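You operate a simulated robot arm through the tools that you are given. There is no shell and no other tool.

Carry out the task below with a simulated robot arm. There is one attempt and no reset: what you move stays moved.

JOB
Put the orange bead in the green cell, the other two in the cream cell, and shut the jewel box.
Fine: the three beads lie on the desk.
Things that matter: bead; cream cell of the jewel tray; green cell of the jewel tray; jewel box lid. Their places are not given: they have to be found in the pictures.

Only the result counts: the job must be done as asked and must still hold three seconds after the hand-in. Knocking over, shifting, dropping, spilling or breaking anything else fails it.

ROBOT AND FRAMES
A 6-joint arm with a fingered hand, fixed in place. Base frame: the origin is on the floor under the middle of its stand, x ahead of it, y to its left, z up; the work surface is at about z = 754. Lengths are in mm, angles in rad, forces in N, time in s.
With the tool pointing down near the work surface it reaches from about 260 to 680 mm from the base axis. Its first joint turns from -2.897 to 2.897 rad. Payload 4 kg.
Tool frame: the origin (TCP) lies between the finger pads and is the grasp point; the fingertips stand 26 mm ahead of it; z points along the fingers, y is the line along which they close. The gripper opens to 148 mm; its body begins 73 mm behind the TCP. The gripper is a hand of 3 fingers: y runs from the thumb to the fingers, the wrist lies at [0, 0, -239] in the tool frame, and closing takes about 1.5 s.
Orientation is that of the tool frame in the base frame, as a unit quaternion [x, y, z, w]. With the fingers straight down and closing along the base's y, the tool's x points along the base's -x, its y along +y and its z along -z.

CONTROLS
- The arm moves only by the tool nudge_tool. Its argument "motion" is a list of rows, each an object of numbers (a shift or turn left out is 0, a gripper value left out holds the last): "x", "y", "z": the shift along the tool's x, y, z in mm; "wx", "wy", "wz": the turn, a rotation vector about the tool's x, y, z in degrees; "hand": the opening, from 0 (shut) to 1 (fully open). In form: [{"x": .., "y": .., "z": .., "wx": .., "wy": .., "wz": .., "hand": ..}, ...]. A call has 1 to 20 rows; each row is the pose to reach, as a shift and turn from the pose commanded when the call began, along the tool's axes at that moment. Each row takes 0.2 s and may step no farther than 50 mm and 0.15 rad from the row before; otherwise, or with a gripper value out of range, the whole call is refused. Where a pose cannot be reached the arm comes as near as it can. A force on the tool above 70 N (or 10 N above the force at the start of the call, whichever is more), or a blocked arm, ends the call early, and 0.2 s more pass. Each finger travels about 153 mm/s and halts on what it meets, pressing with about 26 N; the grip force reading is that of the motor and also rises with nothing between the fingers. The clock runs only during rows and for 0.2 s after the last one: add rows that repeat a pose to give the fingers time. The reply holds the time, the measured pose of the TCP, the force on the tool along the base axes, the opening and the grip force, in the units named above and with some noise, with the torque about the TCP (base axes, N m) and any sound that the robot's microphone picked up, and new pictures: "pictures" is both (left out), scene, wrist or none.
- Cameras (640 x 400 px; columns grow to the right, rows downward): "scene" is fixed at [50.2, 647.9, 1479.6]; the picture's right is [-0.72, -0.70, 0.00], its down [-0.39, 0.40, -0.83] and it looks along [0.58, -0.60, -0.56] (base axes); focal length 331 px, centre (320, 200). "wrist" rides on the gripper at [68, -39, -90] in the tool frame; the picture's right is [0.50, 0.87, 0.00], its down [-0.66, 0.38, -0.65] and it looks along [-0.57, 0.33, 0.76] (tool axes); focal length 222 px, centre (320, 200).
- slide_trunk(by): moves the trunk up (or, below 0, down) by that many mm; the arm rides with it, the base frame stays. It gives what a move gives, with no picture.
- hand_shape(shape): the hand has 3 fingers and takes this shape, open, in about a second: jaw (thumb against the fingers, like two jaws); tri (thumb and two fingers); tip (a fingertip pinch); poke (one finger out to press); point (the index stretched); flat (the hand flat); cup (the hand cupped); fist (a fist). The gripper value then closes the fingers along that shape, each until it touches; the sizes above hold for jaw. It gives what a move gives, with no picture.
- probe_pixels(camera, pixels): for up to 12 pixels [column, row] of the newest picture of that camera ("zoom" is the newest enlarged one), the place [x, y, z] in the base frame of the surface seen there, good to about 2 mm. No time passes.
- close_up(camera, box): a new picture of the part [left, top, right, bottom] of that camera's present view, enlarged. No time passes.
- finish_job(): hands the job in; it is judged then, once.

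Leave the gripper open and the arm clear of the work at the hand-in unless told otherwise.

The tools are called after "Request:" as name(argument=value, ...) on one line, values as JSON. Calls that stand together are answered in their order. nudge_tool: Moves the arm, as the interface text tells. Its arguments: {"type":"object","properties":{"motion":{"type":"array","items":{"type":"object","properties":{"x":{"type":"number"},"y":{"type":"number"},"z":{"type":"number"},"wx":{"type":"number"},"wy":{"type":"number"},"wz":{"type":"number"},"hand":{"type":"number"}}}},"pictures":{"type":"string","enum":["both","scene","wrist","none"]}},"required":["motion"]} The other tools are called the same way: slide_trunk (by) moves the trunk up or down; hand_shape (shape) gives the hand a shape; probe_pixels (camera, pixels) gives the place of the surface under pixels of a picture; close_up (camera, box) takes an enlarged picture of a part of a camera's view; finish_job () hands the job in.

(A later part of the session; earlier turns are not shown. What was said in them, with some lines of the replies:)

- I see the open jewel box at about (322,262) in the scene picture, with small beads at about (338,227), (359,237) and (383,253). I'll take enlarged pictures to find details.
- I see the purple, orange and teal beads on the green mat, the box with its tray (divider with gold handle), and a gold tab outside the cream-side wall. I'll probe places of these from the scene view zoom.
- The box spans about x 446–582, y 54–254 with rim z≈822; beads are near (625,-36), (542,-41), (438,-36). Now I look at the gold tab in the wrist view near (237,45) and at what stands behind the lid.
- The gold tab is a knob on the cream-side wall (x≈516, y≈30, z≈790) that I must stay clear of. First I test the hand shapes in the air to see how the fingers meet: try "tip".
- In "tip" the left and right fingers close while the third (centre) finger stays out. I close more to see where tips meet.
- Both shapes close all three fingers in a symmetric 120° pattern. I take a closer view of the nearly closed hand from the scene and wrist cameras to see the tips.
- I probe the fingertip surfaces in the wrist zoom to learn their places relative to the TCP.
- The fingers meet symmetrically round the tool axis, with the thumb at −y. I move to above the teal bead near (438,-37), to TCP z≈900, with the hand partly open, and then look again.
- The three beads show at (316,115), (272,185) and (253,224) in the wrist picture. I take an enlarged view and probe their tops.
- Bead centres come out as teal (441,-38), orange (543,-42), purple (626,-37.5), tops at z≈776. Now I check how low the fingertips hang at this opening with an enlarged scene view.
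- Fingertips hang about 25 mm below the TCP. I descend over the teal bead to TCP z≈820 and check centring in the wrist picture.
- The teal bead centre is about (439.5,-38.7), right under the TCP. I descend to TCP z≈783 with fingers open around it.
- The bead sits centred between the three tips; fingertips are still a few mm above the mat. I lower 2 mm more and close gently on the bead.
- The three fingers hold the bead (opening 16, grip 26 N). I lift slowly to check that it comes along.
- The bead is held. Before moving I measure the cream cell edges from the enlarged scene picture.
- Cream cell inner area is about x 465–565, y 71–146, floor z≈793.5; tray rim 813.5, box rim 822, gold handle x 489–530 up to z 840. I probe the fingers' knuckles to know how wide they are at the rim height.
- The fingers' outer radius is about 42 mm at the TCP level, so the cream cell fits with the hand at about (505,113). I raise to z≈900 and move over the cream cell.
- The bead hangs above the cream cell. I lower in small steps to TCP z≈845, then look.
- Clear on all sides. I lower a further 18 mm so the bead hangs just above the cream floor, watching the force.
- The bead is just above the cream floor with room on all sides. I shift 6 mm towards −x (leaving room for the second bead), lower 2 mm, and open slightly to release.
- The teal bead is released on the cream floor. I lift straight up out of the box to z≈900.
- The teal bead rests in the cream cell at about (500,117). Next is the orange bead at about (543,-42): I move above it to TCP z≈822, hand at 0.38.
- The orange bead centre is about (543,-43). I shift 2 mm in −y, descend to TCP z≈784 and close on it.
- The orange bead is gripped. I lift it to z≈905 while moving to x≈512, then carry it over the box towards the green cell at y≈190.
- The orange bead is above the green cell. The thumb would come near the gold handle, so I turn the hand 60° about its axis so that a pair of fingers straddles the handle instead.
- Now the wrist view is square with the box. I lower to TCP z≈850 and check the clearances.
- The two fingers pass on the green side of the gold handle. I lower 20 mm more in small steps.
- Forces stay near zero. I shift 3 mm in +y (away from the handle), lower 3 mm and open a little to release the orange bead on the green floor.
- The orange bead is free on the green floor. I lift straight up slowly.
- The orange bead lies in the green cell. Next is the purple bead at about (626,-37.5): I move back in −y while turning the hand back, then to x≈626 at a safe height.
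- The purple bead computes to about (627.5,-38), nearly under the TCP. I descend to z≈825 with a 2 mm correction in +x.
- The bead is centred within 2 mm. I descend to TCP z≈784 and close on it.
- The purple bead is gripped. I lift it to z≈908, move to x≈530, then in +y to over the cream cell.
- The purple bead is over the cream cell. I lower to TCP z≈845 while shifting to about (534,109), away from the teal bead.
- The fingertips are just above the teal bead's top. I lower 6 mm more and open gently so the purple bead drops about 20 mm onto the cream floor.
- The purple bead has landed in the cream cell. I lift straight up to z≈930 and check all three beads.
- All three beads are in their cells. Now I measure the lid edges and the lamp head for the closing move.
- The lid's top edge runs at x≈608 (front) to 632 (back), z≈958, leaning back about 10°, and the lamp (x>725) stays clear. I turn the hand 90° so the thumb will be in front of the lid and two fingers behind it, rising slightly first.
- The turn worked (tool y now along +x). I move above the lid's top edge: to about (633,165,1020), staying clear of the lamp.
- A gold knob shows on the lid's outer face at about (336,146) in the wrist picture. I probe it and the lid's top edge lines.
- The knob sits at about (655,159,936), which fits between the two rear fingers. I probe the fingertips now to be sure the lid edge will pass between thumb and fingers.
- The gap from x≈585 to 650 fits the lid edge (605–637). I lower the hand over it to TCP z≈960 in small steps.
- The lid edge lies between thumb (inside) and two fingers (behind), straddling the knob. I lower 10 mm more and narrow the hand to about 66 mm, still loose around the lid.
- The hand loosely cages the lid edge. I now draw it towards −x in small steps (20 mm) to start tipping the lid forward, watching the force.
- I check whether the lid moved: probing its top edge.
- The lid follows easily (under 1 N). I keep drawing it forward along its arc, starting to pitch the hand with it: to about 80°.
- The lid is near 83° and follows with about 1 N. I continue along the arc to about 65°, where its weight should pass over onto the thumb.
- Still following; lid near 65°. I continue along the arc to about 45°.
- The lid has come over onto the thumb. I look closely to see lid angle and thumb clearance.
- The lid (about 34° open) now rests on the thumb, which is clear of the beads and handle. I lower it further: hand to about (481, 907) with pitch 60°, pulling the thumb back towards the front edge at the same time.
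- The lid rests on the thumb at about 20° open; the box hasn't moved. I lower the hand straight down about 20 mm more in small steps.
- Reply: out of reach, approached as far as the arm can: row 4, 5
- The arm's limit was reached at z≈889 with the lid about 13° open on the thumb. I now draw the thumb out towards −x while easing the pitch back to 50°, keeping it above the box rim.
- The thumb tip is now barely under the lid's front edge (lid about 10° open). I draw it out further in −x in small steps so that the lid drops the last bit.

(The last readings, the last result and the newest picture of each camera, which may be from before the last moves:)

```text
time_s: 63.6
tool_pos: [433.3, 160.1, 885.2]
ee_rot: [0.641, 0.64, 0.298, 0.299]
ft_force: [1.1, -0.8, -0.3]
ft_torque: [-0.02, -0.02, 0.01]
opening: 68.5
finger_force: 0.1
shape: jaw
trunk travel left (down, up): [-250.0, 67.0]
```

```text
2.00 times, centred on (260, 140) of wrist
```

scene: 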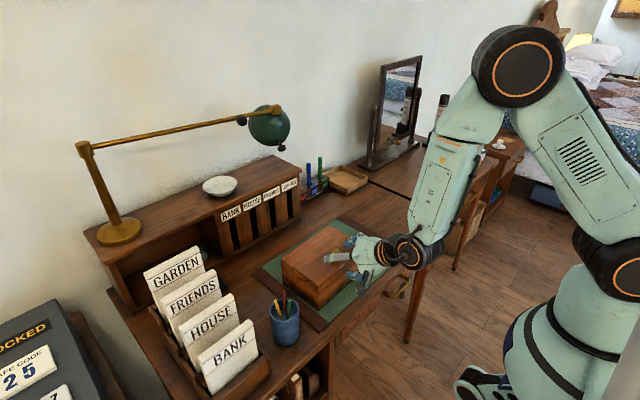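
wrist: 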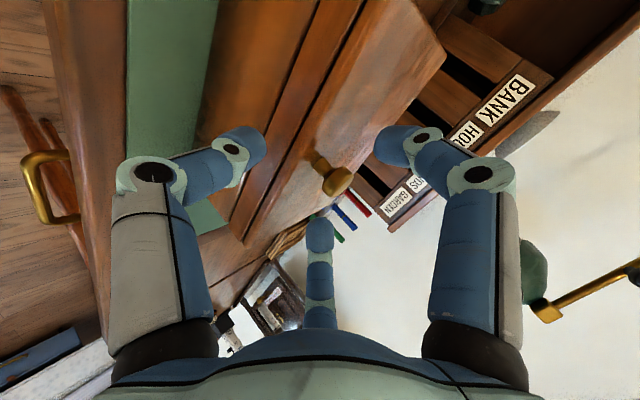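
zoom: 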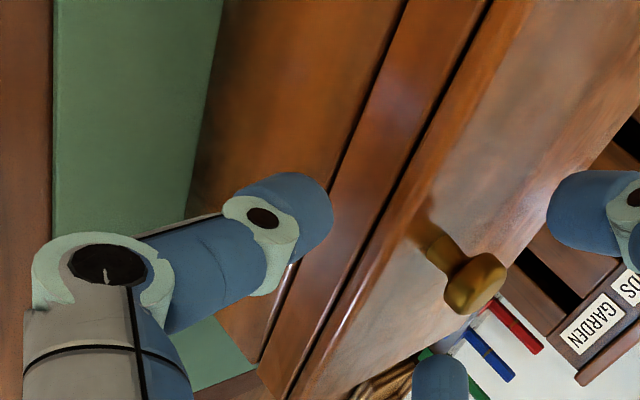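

The lid has dropped shut. I raise the hand straight up, clear of the box, while easing it away.

Request:
nudge_tool(motion=[{"y": 11.5, "z": -9.6}, {"y": 23, "z": -19.3}, {"y": 46, "z": -38.6}, {"y": 69, "z": -57.9}, {"y": 92, "z": -77}, {"y": 92, "z": -77, "wx": 8}, {"y": 92, "z": -77, "wx": 16}, {"y": 92, "z": -77, "wx": 24}, {"y": 92, "z": -77, "wx": 32}, {"y": 92, "z": -77, "wx": 40}, {"y": 92, "z": -77, "wx": 48}, {"y": 92, "z": -77, "wx": 50}])

Request:
close_up(camera="scene", box=[270, 200, 390, 310])

```text
time_s: 66.2
tool_pos: [434.4, 160.4, 1005.6]
ee_rot: [0.707, 0.707, 0.0, -0.001]
ft_force: [-0.4, 0.0, 0.8]
ft_torque: [0.01, 0.04, -0.02]
opening: 68.4
finger_force: 0.1
shape: jaw
trunk travel left (down, up): [-250.0, 67.0]
```

scene: 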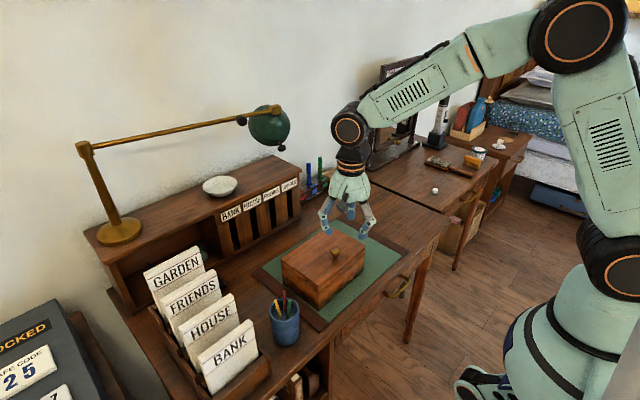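
wrist: 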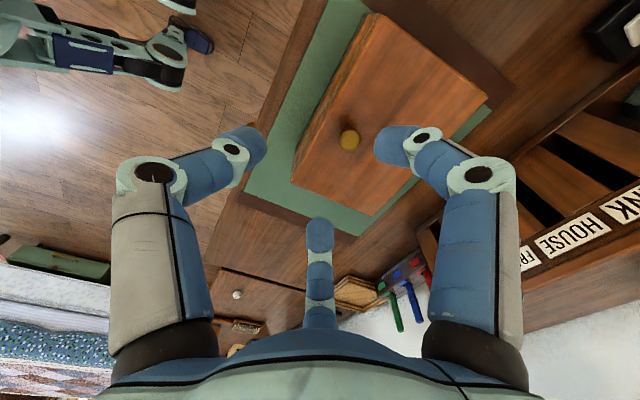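

```text
3.64 times, centred on (330, 255) of scene
```

zoom: 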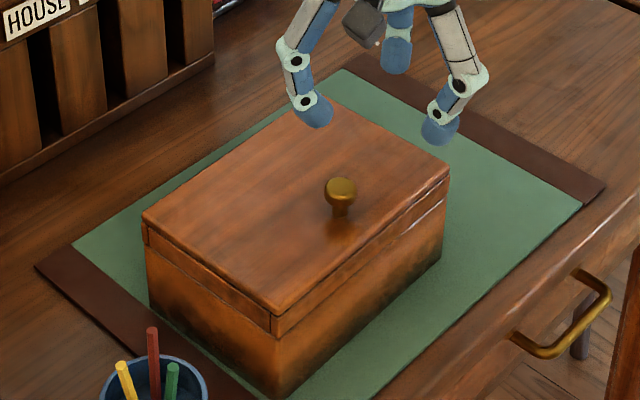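

The box looks shut. I probe the lid's top corners and the seam to check that it lies flat.

Request:
probe_pixels(camera="zoom", pixels=[[275, 300], [435, 170], [160, 212], [335, 118], [300, 200], [272, 325], [272, 345], [200, 262], [400, 200], [360, 255], [390, 225], [340, 185]])

Request:
close_up(camera="scene", box=[275, 245, 345, 305])

Request:
close_up(camera="scene", box=[320, 225, 380, 290])

```text
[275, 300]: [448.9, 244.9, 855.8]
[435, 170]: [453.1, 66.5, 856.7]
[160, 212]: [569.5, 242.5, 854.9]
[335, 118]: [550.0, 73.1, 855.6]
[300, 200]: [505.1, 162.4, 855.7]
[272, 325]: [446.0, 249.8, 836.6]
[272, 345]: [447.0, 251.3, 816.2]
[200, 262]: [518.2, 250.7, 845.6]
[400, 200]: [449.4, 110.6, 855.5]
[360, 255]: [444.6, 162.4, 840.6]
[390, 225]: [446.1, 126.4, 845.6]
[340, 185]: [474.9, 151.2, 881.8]
```

```text
6.67 times, centred on (310, 275) of scene
```

zoom: 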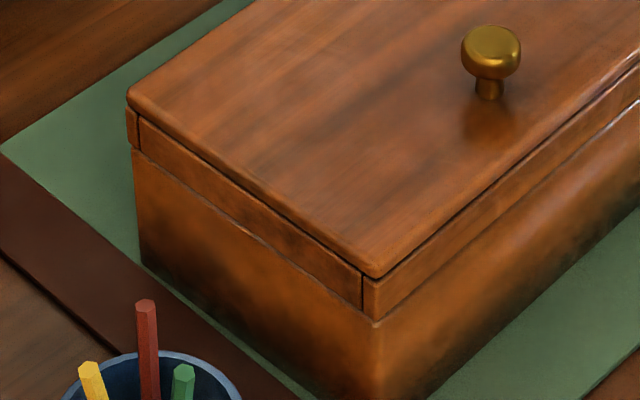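

```text
6.15 times, centred on (350, 258) of scene
```

zoom: 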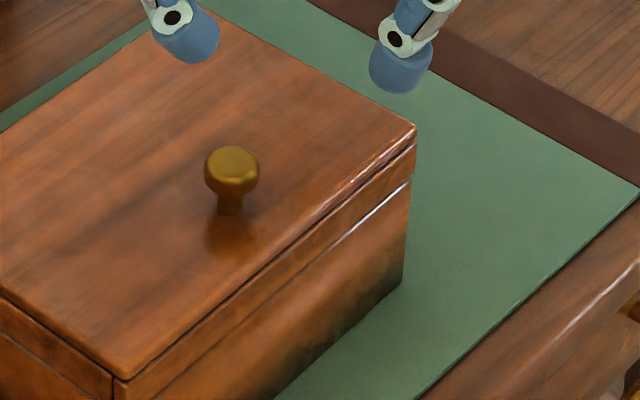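

The lid lies flat (z≈855.5 at all corners), so the box is shut. I raise the arm well clear and open the hand.

Request:
nudge_tool(motion=[{"z": -40}, {"z": -80}, {"z": -120}, {"z": -120, "hand": 1.0}, {"z": -120, "hand": 1.0}, {"z": -120, "hand": 1.0}, {"z": -120, "hand": 1.0}])

Request:
close_up(camera="scene", box=[240, 160, 450, 320])

```text
time_s: 67.8
tool_pos: [434.3, 160.9, 1124.7]
ee_rot: [0.708, 0.706, 0.0, 0.0]
ft_force: [0.9, -0.7, 0.2]
ft_torque: [0.02, 0.0, 0.0]
opening: 147.6
finger_force: 0.0
shape: jaw
trunk travel left (down, up): [-250.0, 67.0]
```

scene: 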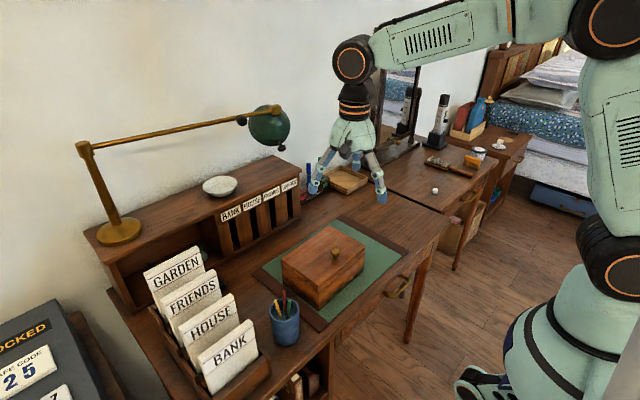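
wrist: 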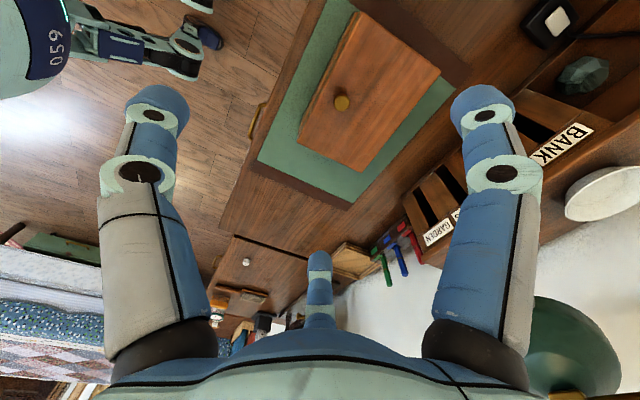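

```text
2.50 times, centred on (345, 240) of scene
```

zoom: 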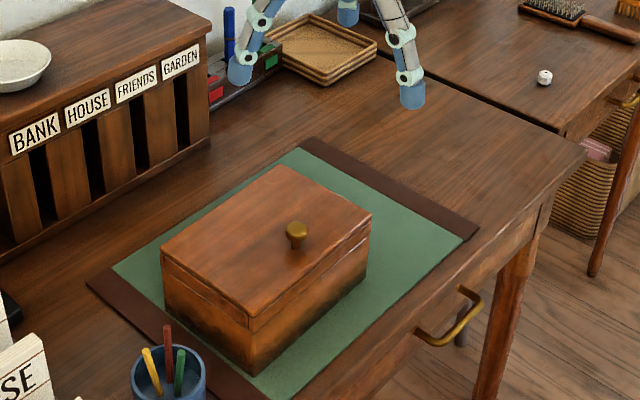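

The three beads are in their cells, and the lid lies flat and shut. The box, mat and other items look unmoved, the hand is open, and the arm is well clear, so I hand in the job.

Request:
finish_job()

```text
The job is handed in.
```

The job is done and handed in. The orange bead is in the green cell, the teal and purple beads are in the cream cell, and the jewel box is shut.

- **Beads:** I set the teal and orange beads down close to the cell floors. I let the purple one go about 20 mm up so the fingers would not touch the teal bead, and it landed in the cream cell. After the last one, the pictures showed all three beads in the right cells.
- **Lid:** I brought it down in stages, resting on the thumb. It dropped the last 10° or so by itself. I measured the lid top at about z = 855.5 mm near all four corners, so it lies flat.
- **Surroundings:** In the pictures the box, mat and everything else look where they were. I left the gold knob on the side of the box and the white bead-like object on the other table alone.

At the hand-in the gripper was open and the arm was well above the work. No result came back, only a confirmation that the job was handed in.
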